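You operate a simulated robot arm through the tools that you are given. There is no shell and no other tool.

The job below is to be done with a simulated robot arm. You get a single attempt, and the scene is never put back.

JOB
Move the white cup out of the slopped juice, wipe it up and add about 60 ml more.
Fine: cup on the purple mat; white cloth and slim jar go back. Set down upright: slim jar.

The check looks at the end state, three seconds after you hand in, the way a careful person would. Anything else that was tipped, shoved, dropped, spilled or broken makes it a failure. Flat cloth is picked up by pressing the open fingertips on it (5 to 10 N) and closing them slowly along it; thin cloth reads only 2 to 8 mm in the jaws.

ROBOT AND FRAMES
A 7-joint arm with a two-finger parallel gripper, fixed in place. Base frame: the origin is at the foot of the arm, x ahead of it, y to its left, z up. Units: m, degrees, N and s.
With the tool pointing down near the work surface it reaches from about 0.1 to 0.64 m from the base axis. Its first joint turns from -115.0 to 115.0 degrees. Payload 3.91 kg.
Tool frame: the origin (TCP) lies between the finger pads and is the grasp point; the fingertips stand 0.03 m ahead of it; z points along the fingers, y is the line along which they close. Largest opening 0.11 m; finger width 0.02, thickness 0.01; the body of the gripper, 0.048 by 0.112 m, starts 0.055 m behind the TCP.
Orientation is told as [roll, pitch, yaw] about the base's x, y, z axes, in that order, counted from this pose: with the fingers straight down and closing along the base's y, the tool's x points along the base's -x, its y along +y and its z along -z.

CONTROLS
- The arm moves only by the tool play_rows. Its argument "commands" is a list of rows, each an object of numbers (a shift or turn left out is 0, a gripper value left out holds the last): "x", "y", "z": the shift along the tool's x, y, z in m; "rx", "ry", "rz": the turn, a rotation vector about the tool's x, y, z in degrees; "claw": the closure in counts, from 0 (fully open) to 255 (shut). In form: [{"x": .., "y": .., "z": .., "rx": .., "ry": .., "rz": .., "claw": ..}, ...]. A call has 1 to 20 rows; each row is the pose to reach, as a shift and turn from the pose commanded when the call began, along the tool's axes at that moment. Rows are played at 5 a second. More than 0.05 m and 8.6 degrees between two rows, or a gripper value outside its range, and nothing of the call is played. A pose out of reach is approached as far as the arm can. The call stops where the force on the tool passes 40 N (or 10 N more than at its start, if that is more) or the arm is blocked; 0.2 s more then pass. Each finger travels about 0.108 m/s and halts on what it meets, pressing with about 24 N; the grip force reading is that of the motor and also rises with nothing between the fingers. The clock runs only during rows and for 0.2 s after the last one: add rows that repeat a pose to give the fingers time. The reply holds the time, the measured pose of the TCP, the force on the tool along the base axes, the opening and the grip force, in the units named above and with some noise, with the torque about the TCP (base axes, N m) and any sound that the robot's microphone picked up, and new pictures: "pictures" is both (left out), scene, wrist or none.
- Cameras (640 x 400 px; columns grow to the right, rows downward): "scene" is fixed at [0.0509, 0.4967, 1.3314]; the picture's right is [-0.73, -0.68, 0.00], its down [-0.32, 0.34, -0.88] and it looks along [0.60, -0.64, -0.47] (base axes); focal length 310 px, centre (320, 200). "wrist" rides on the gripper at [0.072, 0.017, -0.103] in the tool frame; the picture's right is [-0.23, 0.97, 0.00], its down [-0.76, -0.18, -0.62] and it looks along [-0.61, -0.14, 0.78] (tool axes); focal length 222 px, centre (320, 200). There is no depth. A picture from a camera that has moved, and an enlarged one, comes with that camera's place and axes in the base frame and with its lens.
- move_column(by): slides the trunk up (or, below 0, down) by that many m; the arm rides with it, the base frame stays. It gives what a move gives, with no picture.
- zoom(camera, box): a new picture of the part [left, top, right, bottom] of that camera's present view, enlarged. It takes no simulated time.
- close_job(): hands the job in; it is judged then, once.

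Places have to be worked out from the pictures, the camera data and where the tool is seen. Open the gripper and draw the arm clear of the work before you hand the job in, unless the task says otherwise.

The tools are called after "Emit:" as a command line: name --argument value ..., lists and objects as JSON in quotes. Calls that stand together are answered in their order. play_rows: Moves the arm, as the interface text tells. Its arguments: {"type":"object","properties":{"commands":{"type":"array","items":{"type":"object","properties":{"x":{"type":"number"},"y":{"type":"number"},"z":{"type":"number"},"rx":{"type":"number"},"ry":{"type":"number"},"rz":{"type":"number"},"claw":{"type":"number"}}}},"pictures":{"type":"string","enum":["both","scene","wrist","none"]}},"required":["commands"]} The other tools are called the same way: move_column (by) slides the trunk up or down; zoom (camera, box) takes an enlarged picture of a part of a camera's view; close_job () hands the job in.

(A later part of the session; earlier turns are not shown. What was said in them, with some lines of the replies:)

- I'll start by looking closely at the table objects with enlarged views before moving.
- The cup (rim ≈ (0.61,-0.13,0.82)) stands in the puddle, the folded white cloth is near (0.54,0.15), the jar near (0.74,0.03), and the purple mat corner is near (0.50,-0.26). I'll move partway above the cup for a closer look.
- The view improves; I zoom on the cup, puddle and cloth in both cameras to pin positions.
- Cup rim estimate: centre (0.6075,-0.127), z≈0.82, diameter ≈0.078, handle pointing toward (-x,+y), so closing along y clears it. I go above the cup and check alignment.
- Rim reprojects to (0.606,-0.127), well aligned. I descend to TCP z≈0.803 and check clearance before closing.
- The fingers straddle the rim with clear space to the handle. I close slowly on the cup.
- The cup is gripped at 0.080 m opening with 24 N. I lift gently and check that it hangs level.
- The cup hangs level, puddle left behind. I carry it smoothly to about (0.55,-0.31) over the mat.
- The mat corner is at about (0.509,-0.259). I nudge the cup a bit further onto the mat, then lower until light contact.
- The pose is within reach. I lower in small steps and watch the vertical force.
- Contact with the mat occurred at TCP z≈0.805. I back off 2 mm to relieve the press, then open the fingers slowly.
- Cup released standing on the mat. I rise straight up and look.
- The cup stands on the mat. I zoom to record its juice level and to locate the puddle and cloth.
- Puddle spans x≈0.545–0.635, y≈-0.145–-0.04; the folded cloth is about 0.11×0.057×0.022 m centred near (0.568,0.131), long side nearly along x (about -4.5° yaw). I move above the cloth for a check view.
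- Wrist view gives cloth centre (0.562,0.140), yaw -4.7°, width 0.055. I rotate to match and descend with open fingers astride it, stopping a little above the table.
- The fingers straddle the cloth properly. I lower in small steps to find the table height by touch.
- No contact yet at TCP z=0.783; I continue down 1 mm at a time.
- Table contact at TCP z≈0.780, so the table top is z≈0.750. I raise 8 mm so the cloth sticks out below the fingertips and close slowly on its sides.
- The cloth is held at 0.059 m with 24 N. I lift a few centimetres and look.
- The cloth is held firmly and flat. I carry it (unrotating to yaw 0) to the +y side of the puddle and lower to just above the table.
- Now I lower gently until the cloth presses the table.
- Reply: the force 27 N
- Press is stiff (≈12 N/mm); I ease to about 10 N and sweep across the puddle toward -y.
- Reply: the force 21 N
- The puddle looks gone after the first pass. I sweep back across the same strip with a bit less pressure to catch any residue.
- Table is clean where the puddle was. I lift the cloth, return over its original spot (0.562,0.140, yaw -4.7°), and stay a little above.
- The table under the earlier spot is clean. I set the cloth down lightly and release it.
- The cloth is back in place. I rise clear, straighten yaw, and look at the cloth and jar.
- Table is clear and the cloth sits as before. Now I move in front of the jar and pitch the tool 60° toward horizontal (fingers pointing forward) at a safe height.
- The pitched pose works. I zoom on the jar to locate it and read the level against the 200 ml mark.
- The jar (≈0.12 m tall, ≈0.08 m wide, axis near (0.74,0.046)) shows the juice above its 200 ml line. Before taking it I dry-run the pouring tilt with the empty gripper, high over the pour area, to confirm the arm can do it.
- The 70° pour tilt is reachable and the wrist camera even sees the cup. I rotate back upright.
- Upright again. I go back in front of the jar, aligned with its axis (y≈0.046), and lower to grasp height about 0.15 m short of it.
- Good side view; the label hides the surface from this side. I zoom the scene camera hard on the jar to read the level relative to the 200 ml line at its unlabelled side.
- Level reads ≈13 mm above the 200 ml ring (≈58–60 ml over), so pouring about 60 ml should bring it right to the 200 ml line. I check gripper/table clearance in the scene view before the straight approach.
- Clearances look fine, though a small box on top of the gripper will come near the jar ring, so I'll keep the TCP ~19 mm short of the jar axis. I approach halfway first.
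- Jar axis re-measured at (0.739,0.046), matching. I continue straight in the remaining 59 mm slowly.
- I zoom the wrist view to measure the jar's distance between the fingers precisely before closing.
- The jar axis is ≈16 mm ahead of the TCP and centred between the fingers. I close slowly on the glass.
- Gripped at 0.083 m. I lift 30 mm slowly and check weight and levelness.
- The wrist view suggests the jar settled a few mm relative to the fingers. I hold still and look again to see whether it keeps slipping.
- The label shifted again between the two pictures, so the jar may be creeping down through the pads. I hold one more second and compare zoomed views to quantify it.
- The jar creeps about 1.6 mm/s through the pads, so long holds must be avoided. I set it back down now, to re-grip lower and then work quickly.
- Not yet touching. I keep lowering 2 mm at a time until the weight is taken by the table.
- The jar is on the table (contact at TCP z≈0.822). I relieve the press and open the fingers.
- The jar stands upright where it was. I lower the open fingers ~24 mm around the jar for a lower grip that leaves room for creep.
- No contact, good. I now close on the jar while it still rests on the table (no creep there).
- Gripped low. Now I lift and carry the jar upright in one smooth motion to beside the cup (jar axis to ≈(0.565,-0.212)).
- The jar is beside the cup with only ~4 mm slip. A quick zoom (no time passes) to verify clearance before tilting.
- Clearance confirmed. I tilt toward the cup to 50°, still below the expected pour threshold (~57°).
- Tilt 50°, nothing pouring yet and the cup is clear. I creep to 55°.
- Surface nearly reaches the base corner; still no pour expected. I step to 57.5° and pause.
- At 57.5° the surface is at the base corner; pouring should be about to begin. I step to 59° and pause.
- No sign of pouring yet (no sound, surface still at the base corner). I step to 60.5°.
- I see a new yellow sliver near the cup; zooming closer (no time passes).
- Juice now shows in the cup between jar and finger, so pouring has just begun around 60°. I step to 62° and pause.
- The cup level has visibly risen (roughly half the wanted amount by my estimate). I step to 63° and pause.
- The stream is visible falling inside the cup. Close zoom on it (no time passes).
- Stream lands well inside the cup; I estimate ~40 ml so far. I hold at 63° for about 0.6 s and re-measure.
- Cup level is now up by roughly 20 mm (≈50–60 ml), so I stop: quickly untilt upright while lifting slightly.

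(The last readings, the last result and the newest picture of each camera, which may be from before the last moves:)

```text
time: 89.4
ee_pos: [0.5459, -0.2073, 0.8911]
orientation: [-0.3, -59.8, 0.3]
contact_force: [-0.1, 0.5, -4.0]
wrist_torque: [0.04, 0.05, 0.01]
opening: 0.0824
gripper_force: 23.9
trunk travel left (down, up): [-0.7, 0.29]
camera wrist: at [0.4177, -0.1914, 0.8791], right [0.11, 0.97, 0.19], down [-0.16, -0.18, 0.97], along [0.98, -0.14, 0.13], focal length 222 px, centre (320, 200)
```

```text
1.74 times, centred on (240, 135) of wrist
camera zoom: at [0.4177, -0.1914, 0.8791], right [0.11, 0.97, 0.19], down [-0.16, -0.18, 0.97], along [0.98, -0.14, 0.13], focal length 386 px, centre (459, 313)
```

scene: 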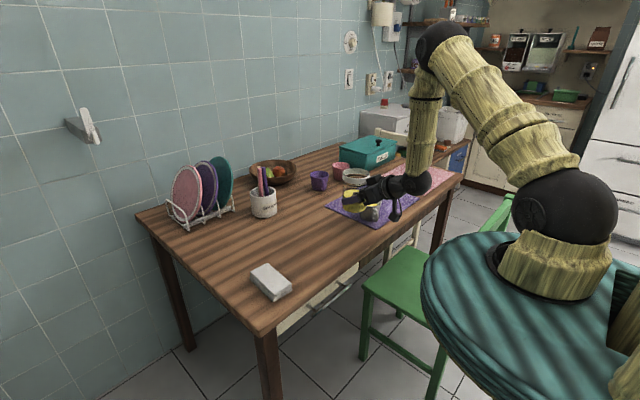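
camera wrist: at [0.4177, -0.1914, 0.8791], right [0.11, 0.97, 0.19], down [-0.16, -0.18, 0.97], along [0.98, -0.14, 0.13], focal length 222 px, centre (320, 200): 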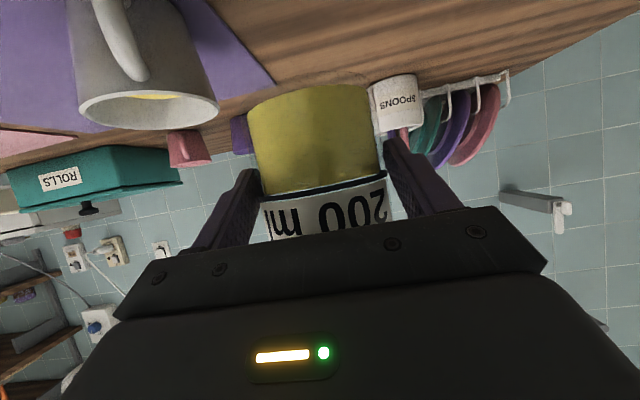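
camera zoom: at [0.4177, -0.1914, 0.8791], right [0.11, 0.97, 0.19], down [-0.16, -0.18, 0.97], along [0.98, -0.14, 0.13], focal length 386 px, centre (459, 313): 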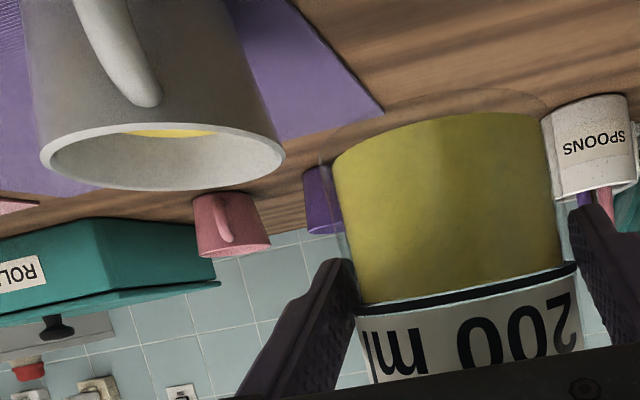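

The jar's level now sits right at the 200 ml line, and the cup is higher – about 60 ml poured. I carry the jar back to its original spot and lower to just above the table.

Emit:
play_rows --commands '[{"x": -0.0009, "y": 0.0025, "z": 0.0015}, {"x": -0.0043, "y": 0.0127, "z": 0.0075}, {"x": -0.0104, "y": 0.0305, "z": 0.018}, {"x": -0.0182, "y": 0.0534, "z": 0.0314}, {"x": -0.0268, "y": 0.0789, "z": 0.0464}, {"x": -0.0363, "y": 0.1068, "z": 0.0629}, {"x": -0.0458, "y": 0.1348, "z": 0.0794}, {"x": -0.0554, "y": 0.1628, "z": 0.0959}, {"x": -0.064, "y": 0.1883, "z": 0.1108}, {"x": -0.0675, "y": 0.2112, "z": 0.1269}, {"x": -0.0649, "y": 0.229, "z": 0.1423}, {"x": -0.0566, "y": 0.243, "z": 0.1581}, {"x": -0.0467, "y": 0.2519, "z": 0.1708}, {"x": -0.0363, "y": 0.2544, "z": 0.1788}, {"x": -0.0293, "y": 0.2544, "z": 0.1828}, {"x": -0.0259, "y": 0.2544, "z": 0.1848}]' --pictures "both"

Emit:
zoom --camera "scene" --box '[226, 190, 306, 255]'

```text
time: 92.8
ee_pos: [0.7174, 0.0472, 0.8192]
orientation: [0.0, -60.0, 0.1]
contact_force: [0.2, -0.6, -4.7]
wrist_torque: [-0.01, 0.07, -0.01]
opening: 0.0827
gripper_force: 24.1
trunk travel left (down, up): [-0.7, 0.29]
camera wrist: at [0.5904, 0.0633, 0.8087], right [0.11, 0.97, 0.2], down [-0.16, -0.18, 0.97], along [0.98, -0.14, 0.13], focal length 222 px, centre (320, 200)
```

scene: 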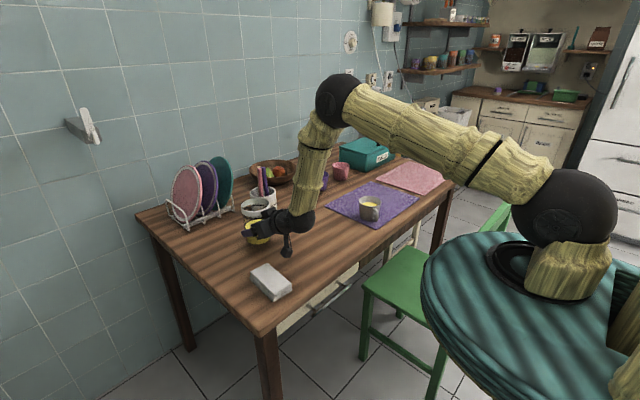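
wrist: 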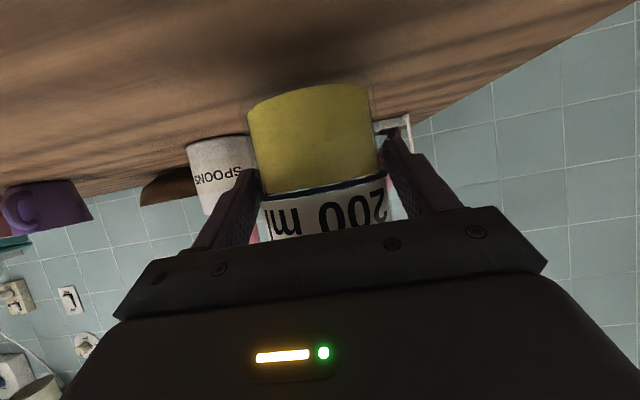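

```text
6.15 times, centred on (266, 222) of scene
camera zoom: at [0.0509, 0.4967, 1.3314], right [-0.73, -0.68, 0.0], down [-0.32, 0.34, -0.88], along [0.6, -0.64, -0.47], focal length 1910 px, centre (652, 62)
```

zoom: 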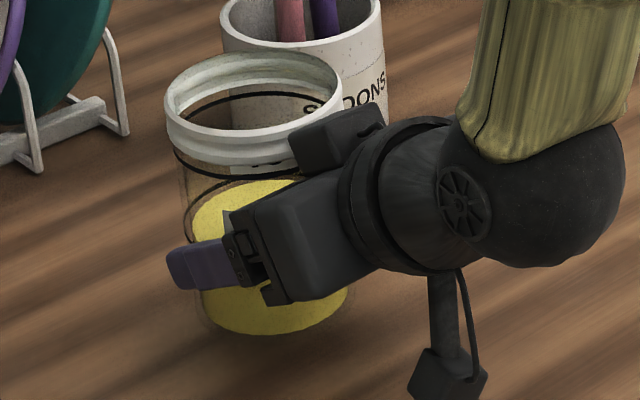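

Jar is above its spot. I lower in steps until the table takes its weight.

Emit:
play_rows --commands '[{"x": 0.0043, "z": 0.0025}, {"x": 0.0078, "z": 0.0045}, {"x": 0.0095, "z": 0.0055}, {"x": 0.0095, "z": 0.0055}]' --pictures "none"

Emit:
play_rows --commands '[{"x": 0.0013, "z": 0.0008}, {"x": 0.0013, "z": 0.0008}]' --pictures "none"

Emit:
play_rows --commands '[{"x": 0.0013, "z": 0.0008}, {"x": 0.0013, "z": 0.0008}]' --pictures "wrist"

```text
time: 93.8
ee_pos: [0.7177, 0.047, 0.8097]
orientation: [0.1, -59.9, -0.1]
contact_force: [0.8, 0.8, -4.1]
wrist_torque: [0.02, 0.06, -0.04]
opening: 0.0826
gripper_force: 24.1
trunk travel left (down, up): [-0.7, 0.29]
```

```text
time: 94.4
ee_pos: [0.7185, 0.0457, 0.8062]
orientation: [0.1, -59.9, 0.0]
contact_force: [0.4, -0.1, -3.2]
wrist_torque: [-0.02, 0.06, -0.01]
opening: 0.0825
gripper_force: 23.8
trunk travel left (down, up): [-0.7, 0.29]
```

```text
time: 95.0
ee_pos: [0.7187, 0.0472, 0.8062]
orientation: [0.0, -60.1, 0.0]
contact_force: [-0.2, 0.0, -4.0]
wrist_torque: [-0.02, 0.04, 0.04]
opening: 0.0826
gripper_force: 23.9
trunk travel left (down, up): [-0.7, 0.29]
camera wrist: at [0.5904, 0.0635, 0.7953], right [0.11, 0.97, 0.2], down [-0.16, -0.18, 0.97], along [0.98, -0.14, 0.13], focal length 222 px, centre (320, 200)
```

wrist: 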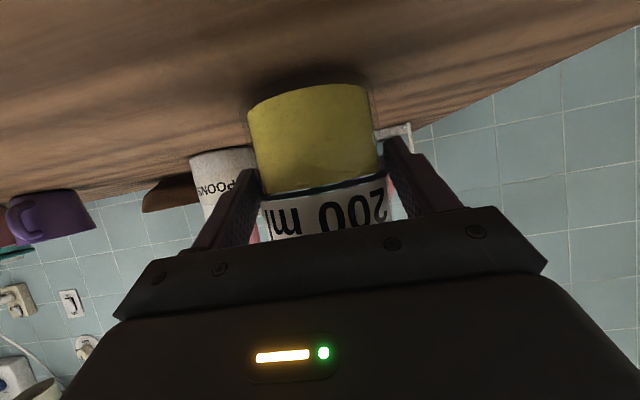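

Still hanging (−4 N). I continue down in 1.5 mm steps.

Emit:
play_rows --commands '[{"x": 0.0013, "z": 0.0008}, {"x": 0.0013, "z": 0.0008}]' --pictures "none"

Emit:
play_rows --commands '[{"x": 0.0013, "z": 0.0008}, {"x": 0.0013, "z": 0.0008}]' --pictures "none"

```text
time: 95.6
ee_pos: [0.7193, 0.0465, 0.8052]
orientation: [0.0, -59.9, 0.0]
contact_force: [0.6, 0.4, -3.6]
wrist_torque: [-0.01, 0.05, -0.02]
opening: 0.0827
gripper_force: 23.9
trunk travel left (down, up): [-0.7, 0.29]
```

```text
time: 96.2
ee_pos: [0.7187, 0.0464, 0.8044]
orientation: [0.0, -60.1, 0.0]
contact_force: [0.6, -0.7, 1.6]
wrist_torque: [-0.03, 0.21, 0.02]
opening: 0.0826
gripper_force: 23.8
trunk travel left (down, up): [-0.7, 0.29]
```

The table carries the jar now. I open the fingers slowly to release it.

Emit:
play_rows --commands '[{"claw": 85}, {"claw": 75}, {"claw": 66}, {"claw": 58}, {"claw": 45}, {"claw": 25}, {"claw": 0}, {"claw": 0}]' --pictures "both"

Emit:
zoom --camera "scene" --box '[226, 190, 306, 255]'

```text
time: 98.0
ee_pos: [0.7191, 0.0454, 0.8031]
orientation: [0.0, -60.0, 0.1]
contact_force: [0.7, -0.2, 0.6]
wrist_torque: [-0.01, -0.01, -0.02]
opening: 0.1101
gripper_force: 0.0
trunk travel left (down, up): [-0.7, 0.29]
camera wrist: at [0.5907, 0.0632, 0.7924], right [0.11, 0.97, 0.2], down [-0.16, -0.18, 0.97], along [0.98, -0.14, 0.13], focal length 222 px, centre (320, 200)
```

scene: 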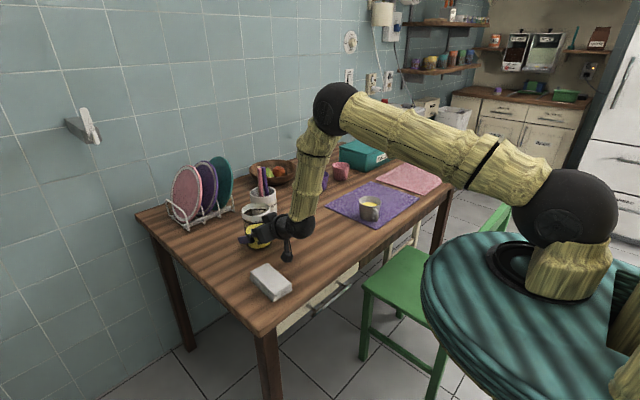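
wrist: 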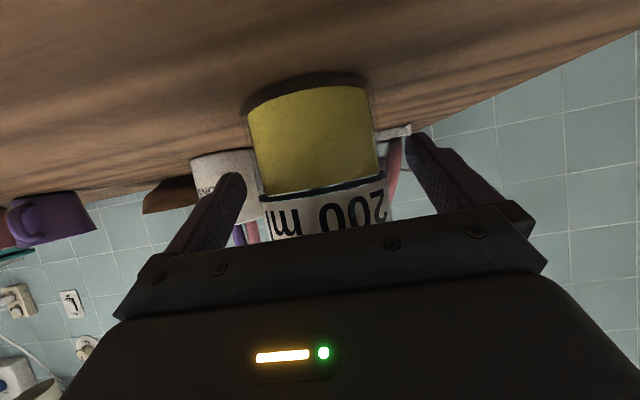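

```text
6.15 times, centred on (266, 222) of scene
camera zoom: at [0.0509, 0.4967, 1.3314], right [-0.73, -0.68, 0.0], down [-0.32, 0.34, -0.88], along [0.6, -0.64, -0.47], focal length 1910 px, centre (652, 62)
```

zoom: 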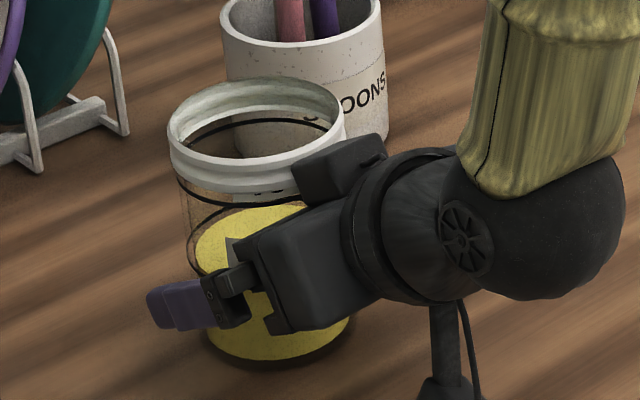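

The jar stands on its spot. I back the gripper straight out along -x.

Emit:
play_rows --commands '[{"x": 0.005, "z": -0.0087}, {"x": 0.0125, "z": -0.0217}, {"x": 0.0225, "z": -0.039}, {"x": 0.035, "z": -0.0606}, {"x": 0.0475, "z": -0.0823}, {"x": 0.06, "z": -0.1039}, {"x": 0.06, "z": -0.1039}]' --pictures "both"

Emit:
zoom --camera "scene" --box '[240, 200, 276, 252]'

Emit:
zoom --camera "scene" --box '[340, 180, 400, 230]'

Emit:
zoom --camera "wrist" --box '[280, 60, 400, 230]'

```text
time: 99.6
ee_pos: [0.599, 0.0464, 0.8044]
orientation: [0.0, -60.1, 0.0]
contact_force: [0.4, -0.2, -0.3]
wrist_torque: [-0.03, 0.01, 0.0]
opening: 0.11
gripper_force: 0.0
trunk travel left (down, up): [-0.7, 0.29]
camera wrist: at [0.472, 0.0628, 0.7932], right [0.11, 0.97, 0.2], down [-0.16, -0.18, 0.97], along [0.98, -0.14, 0.13], focal length 222 px, centre (320, 200)
```

scene: 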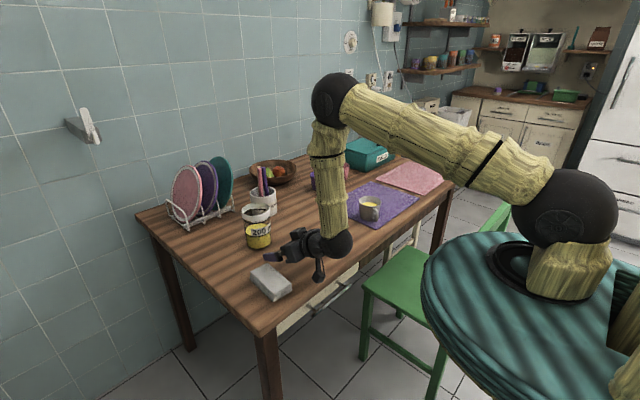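
wrist: 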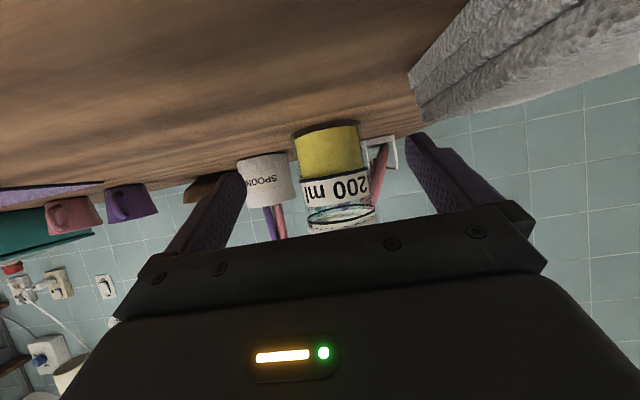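

```text
7.69 times, centred on (258, 226) of scene
camera zoom: at [0.0509, 0.4967, 1.3314], right [-0.73, -0.68, 0.0], down [-0.32, 0.34, -0.88], along [0.6, -0.64, -0.47], focal length 2388 px, centre (797, 0)
```

zoom: 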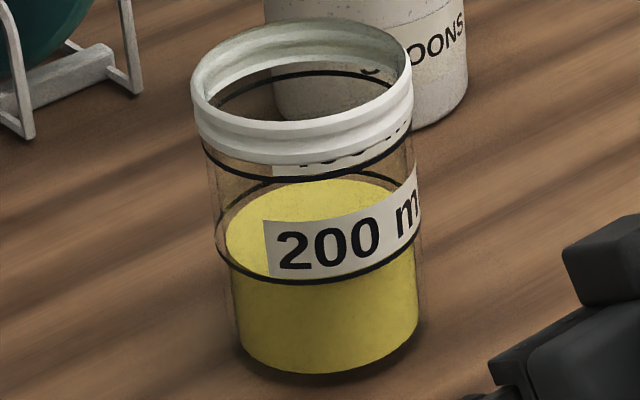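

```text
8.00 times, centred on (370, 205) of scene
camera zoom: at [0.0509, 0.4967, 1.3314], right [-0.73, -0.68, 0.0], down [-0.32, 0.34, -0.88], along [0.6, -0.64, -0.47], focal length 2483 px, centre (-80, 160)
```

zoom: 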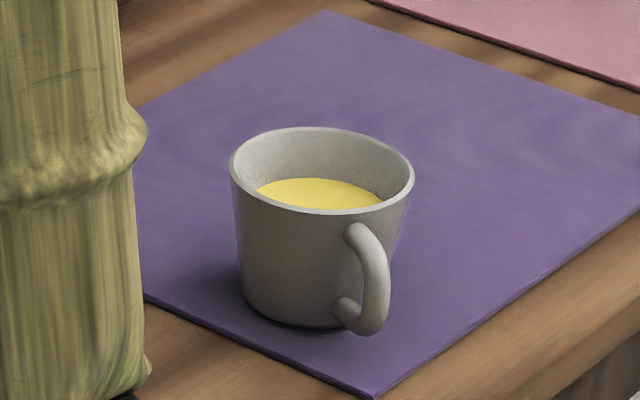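

```text
2.35 times, centred on (340, 145) of wrist
camera zoom: at [0.472, 0.0628, 0.7932], right [0.11, 0.97, 0.2], down [-0.16, -0.18, 0.97], along [0.98, -0.14, 0.13], focal length 523 px, centre (273, 329)
```

zoom: 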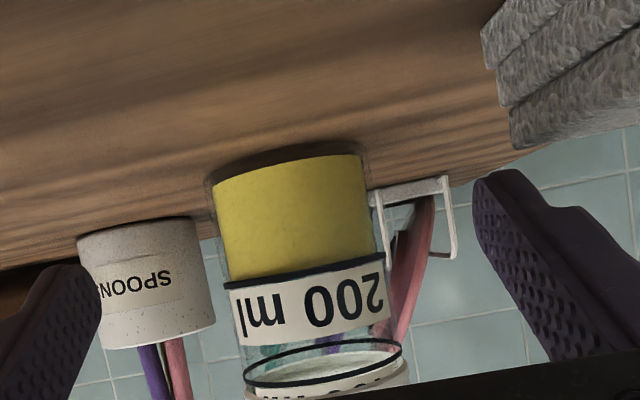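

The jar's level now coincides with the 200 ml ring (dropped ≈13.7 mm ≈ 60 ml), and the cup holds the extra juice. I raise the arm and check the mat, table and cloth for drips or shifts.

Emit:
play_rows --commands '[{"x": -0.02, "z": -0.03}, {"x": -0.04, "z": -0.06}, {"x": -0.07, "z": -0.09}, {"x": -0.1, "z": -0.12}, {"x": -0.13, "z": -0.15}, {"x": -0.13, "z": -0.15}]' --pictures "both"

Emit:
zoom --camera "scene" --box '[230, 220, 390, 310]'

Emit:
zoom --camera "scene" --box '[310, 170, 430, 250]'

Emit:
zoom --camera "scene" --box '[130, 130, 470, 340]'

```text
time: 101.0
ee_pos: [0.5346, 0.043, 0.9895]
orientation: [0.0, -59.9, 0.1]
contact_force: [0.9, 0.3, 0.4]
wrist_torque: [-0.01, -0.01, -0.05]
opening: 0.11
gripper_force: 0.0
trunk travel left (down, up): [-0.7, 0.29]
camera wrist: at [0.4069, 0.0601, 0.9803], right [0.11, 0.97, 0.2], down [-0.16, -0.18, 0.97], along [0.98, -0.14, 0.13], focal length 222 px, centre (320, 200)
```

scene: 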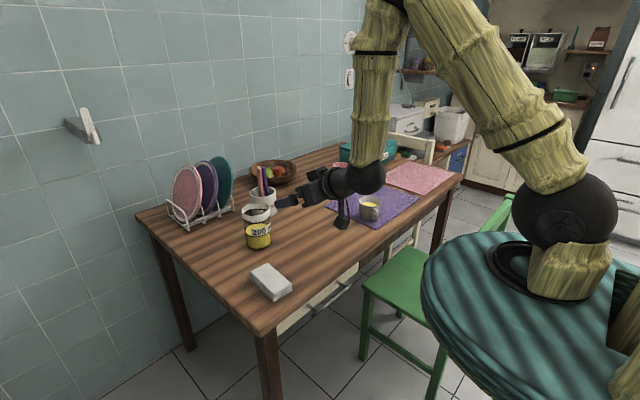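
wrist: 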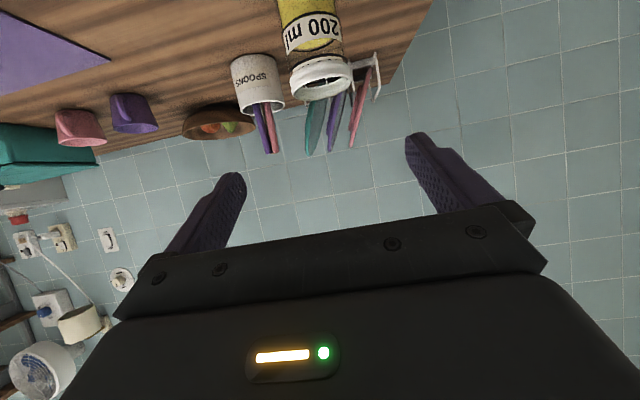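

```text
4.00 times, centred on (310, 265) of scene
camera zoom: at [0.0509, 0.4967, 1.3314], right [-0.73, -0.68, 0.0], down [-0.32, 0.34, -0.88], along [0.6, -0.64, -0.47], focal length 1242 px, centre (360, -60)
```

zoom: 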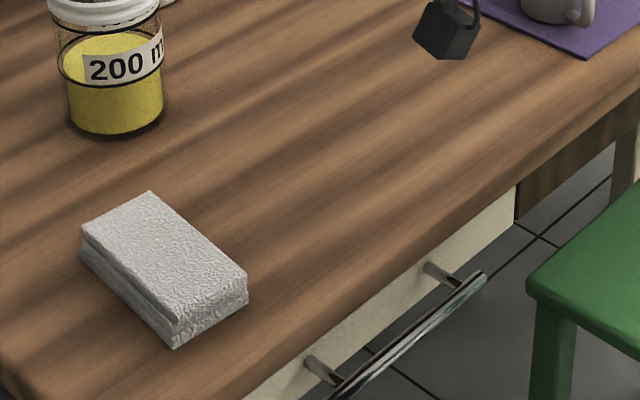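

```text
5.00 times, centred on (370, 210) of scene
camera zoom: at [0.0509, 0.4967, 1.3314], right [-0.73, -0.68, 0.0], down [-0.32, 0.34, -0.88], along [0.6, -0.64, -0.47], focal length 1552 px, centre (70, 150)
```

zoom: 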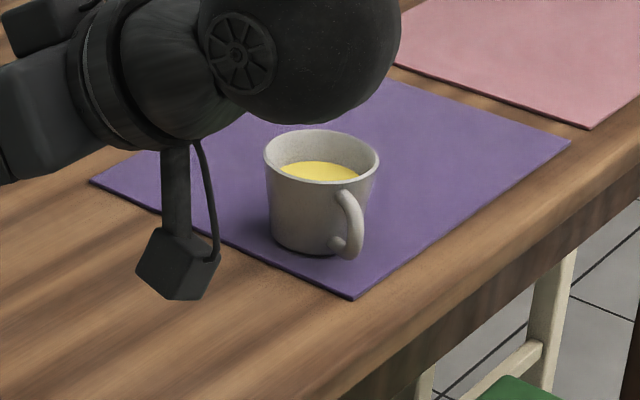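

```text
1.88 times, centred on (300, 235) of scene
camera zoom: at [0.0509, 0.4967, 1.3314], right [-0.73, -0.68, 0.0], down [-0.32, 0.34, -0.88], along [0.6, -0.64, -0.47], focal length 584 px, centre (358, 134)
```

zoom: 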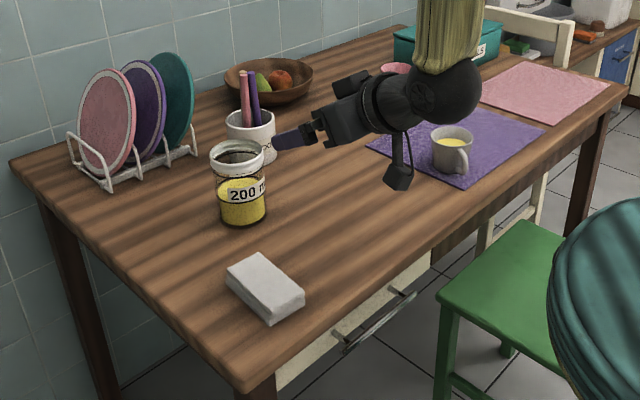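

All items look right: table dry, cloth unmoved, jar upright at its spot, cup on the mat. I raise the arm, level the tool and take a final look from above.

Emit:
play_rows --commands '[{"x": -0.029, "z": -0.0167}, {"x": -0.058, "z": -0.033}, {"x": -0.0866, "z": -0.05}, {"x": -0.092, "y": -0.03, "z": -0.07, "ry": 8}, {"x": -0.097, "y": -0.06, "z": -0.09, "ry": 16}, {"x": -0.101, "y": -0.09, "z": -0.108, "ry": 24}, {"x": -0.105, "y": -0.12, "z": -0.126, "ry": 32}, {"x": -0.108, "y": -0.145, "z": -0.14, "ry": 40}, {"x": -0.111, "y": -0.17, "z": -0.152, "ry": 48}, {"x": -0.1134, "y": -0.188, "z": -0.1636, "ry": 56}, {"x": -0.1134, "y": -0.188, "z": -0.1636, "ry": 60}, {"x": -0.1134, "y": -0.188, "z": -0.1636, "ry": 60}]' --pictures "both"

Emit:
zoom --camera "wrist" --box '[150, 60, 400, 240]'

Emit:
zoom --camera "scene" --box '[220, 160, 450, 310]'

```text
time: 103.6
ee_pos: [0.4492, -0.1423, 1.1719]
orientation: [-0.1, 0.1, 0.1]
contact_force: [0.2, 0.3, 0.5]
wrist_torque: [-0.01, 0.04, 0.02]
opening: 0.1099
gripper_force: 0.2
trunk travel left (down, up): [-0.7, 0.29]
camera wrist: at [0.3744, -0.1267, 1.2756], right [0.23, 0.97, 0.0], down [0.76, -0.18, 0.62], along [0.61, -0.14, -0.78], focal length 222 px, centre (320, 200)
```

scene: 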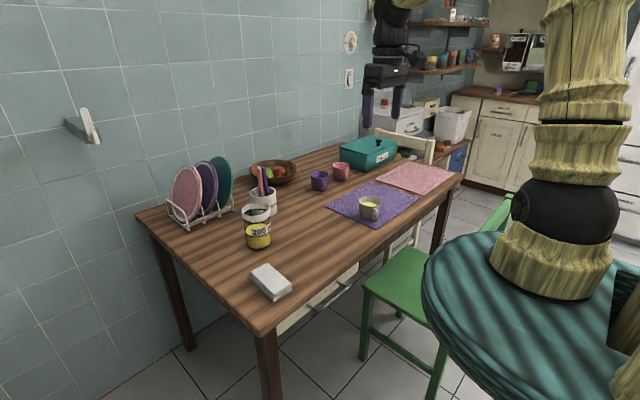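
wrist: 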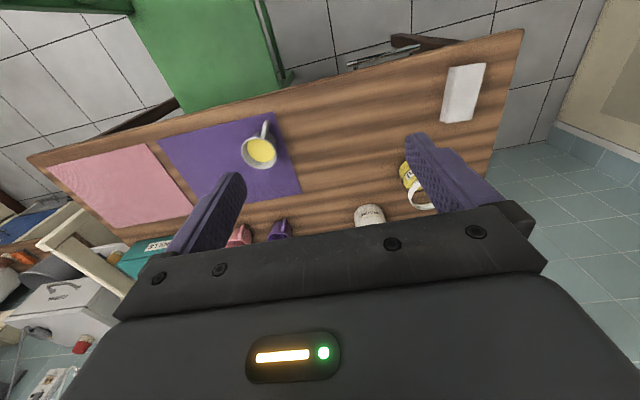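

```text
2.22 times, centred on (275, 150) of wrist
camera zoom: at [0.3744, -0.1267, 1.2756], right [0.23, 0.97, 0.0], down [0.76, -0.18, 0.62], along [0.61, -0.14, -0.78], focal length 494 px, centre (420, 311)
```

zoom: 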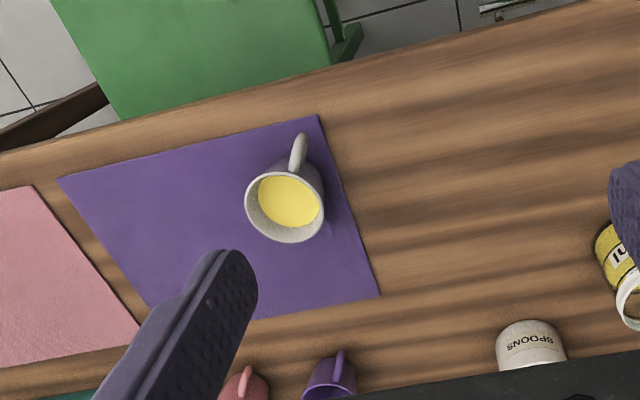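

```text
2.67 times, centred on (335, 235) of scene
camera zoom: at [0.0509, 0.4967, 1.3314], right [-0.73, -0.68, 0.0], down [-0.32, 0.34, -0.88], along [0.6, -0.64, -0.47], focal length 828 px, centre (280, 107)
```

zoom: 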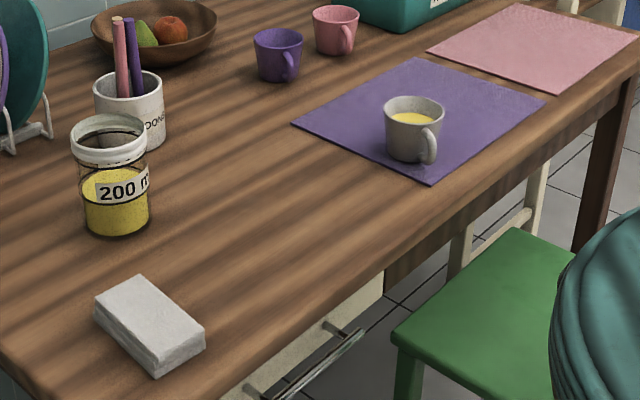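

The final views show the cup on the purple mat with the added juice and the table dry. The cloth and upright jar are back in place, and the arm is clear with its gripper open. I hand the job in.

Emit:
close_job

```text
The job is handed in.
```

The job is handed in, and the closing pictures show everything as asked. I haven't been told how it was judged.

- **Cup:** it stands upright near one corner of the purple mat, out of the slopped juice. I saw no drips on the mat or table.
- **Spill:** I wiped it up with the white cloth in two passes, and the table looks dry.
- **Juice added:** about 60 ml, judged from pictures. The jar's level dropped about 14 mm and now sits at its 200 ml line.
- **Cloth:** it is back where it was, with no visible shift.
- **Slim jar:** it is upright and within about 2 mm of its original spot. It slipped slowly through the fingers the first time I lifted it, so I set it down and gripped it lower before pouring.

The arm is clear of the table with the gripper open.
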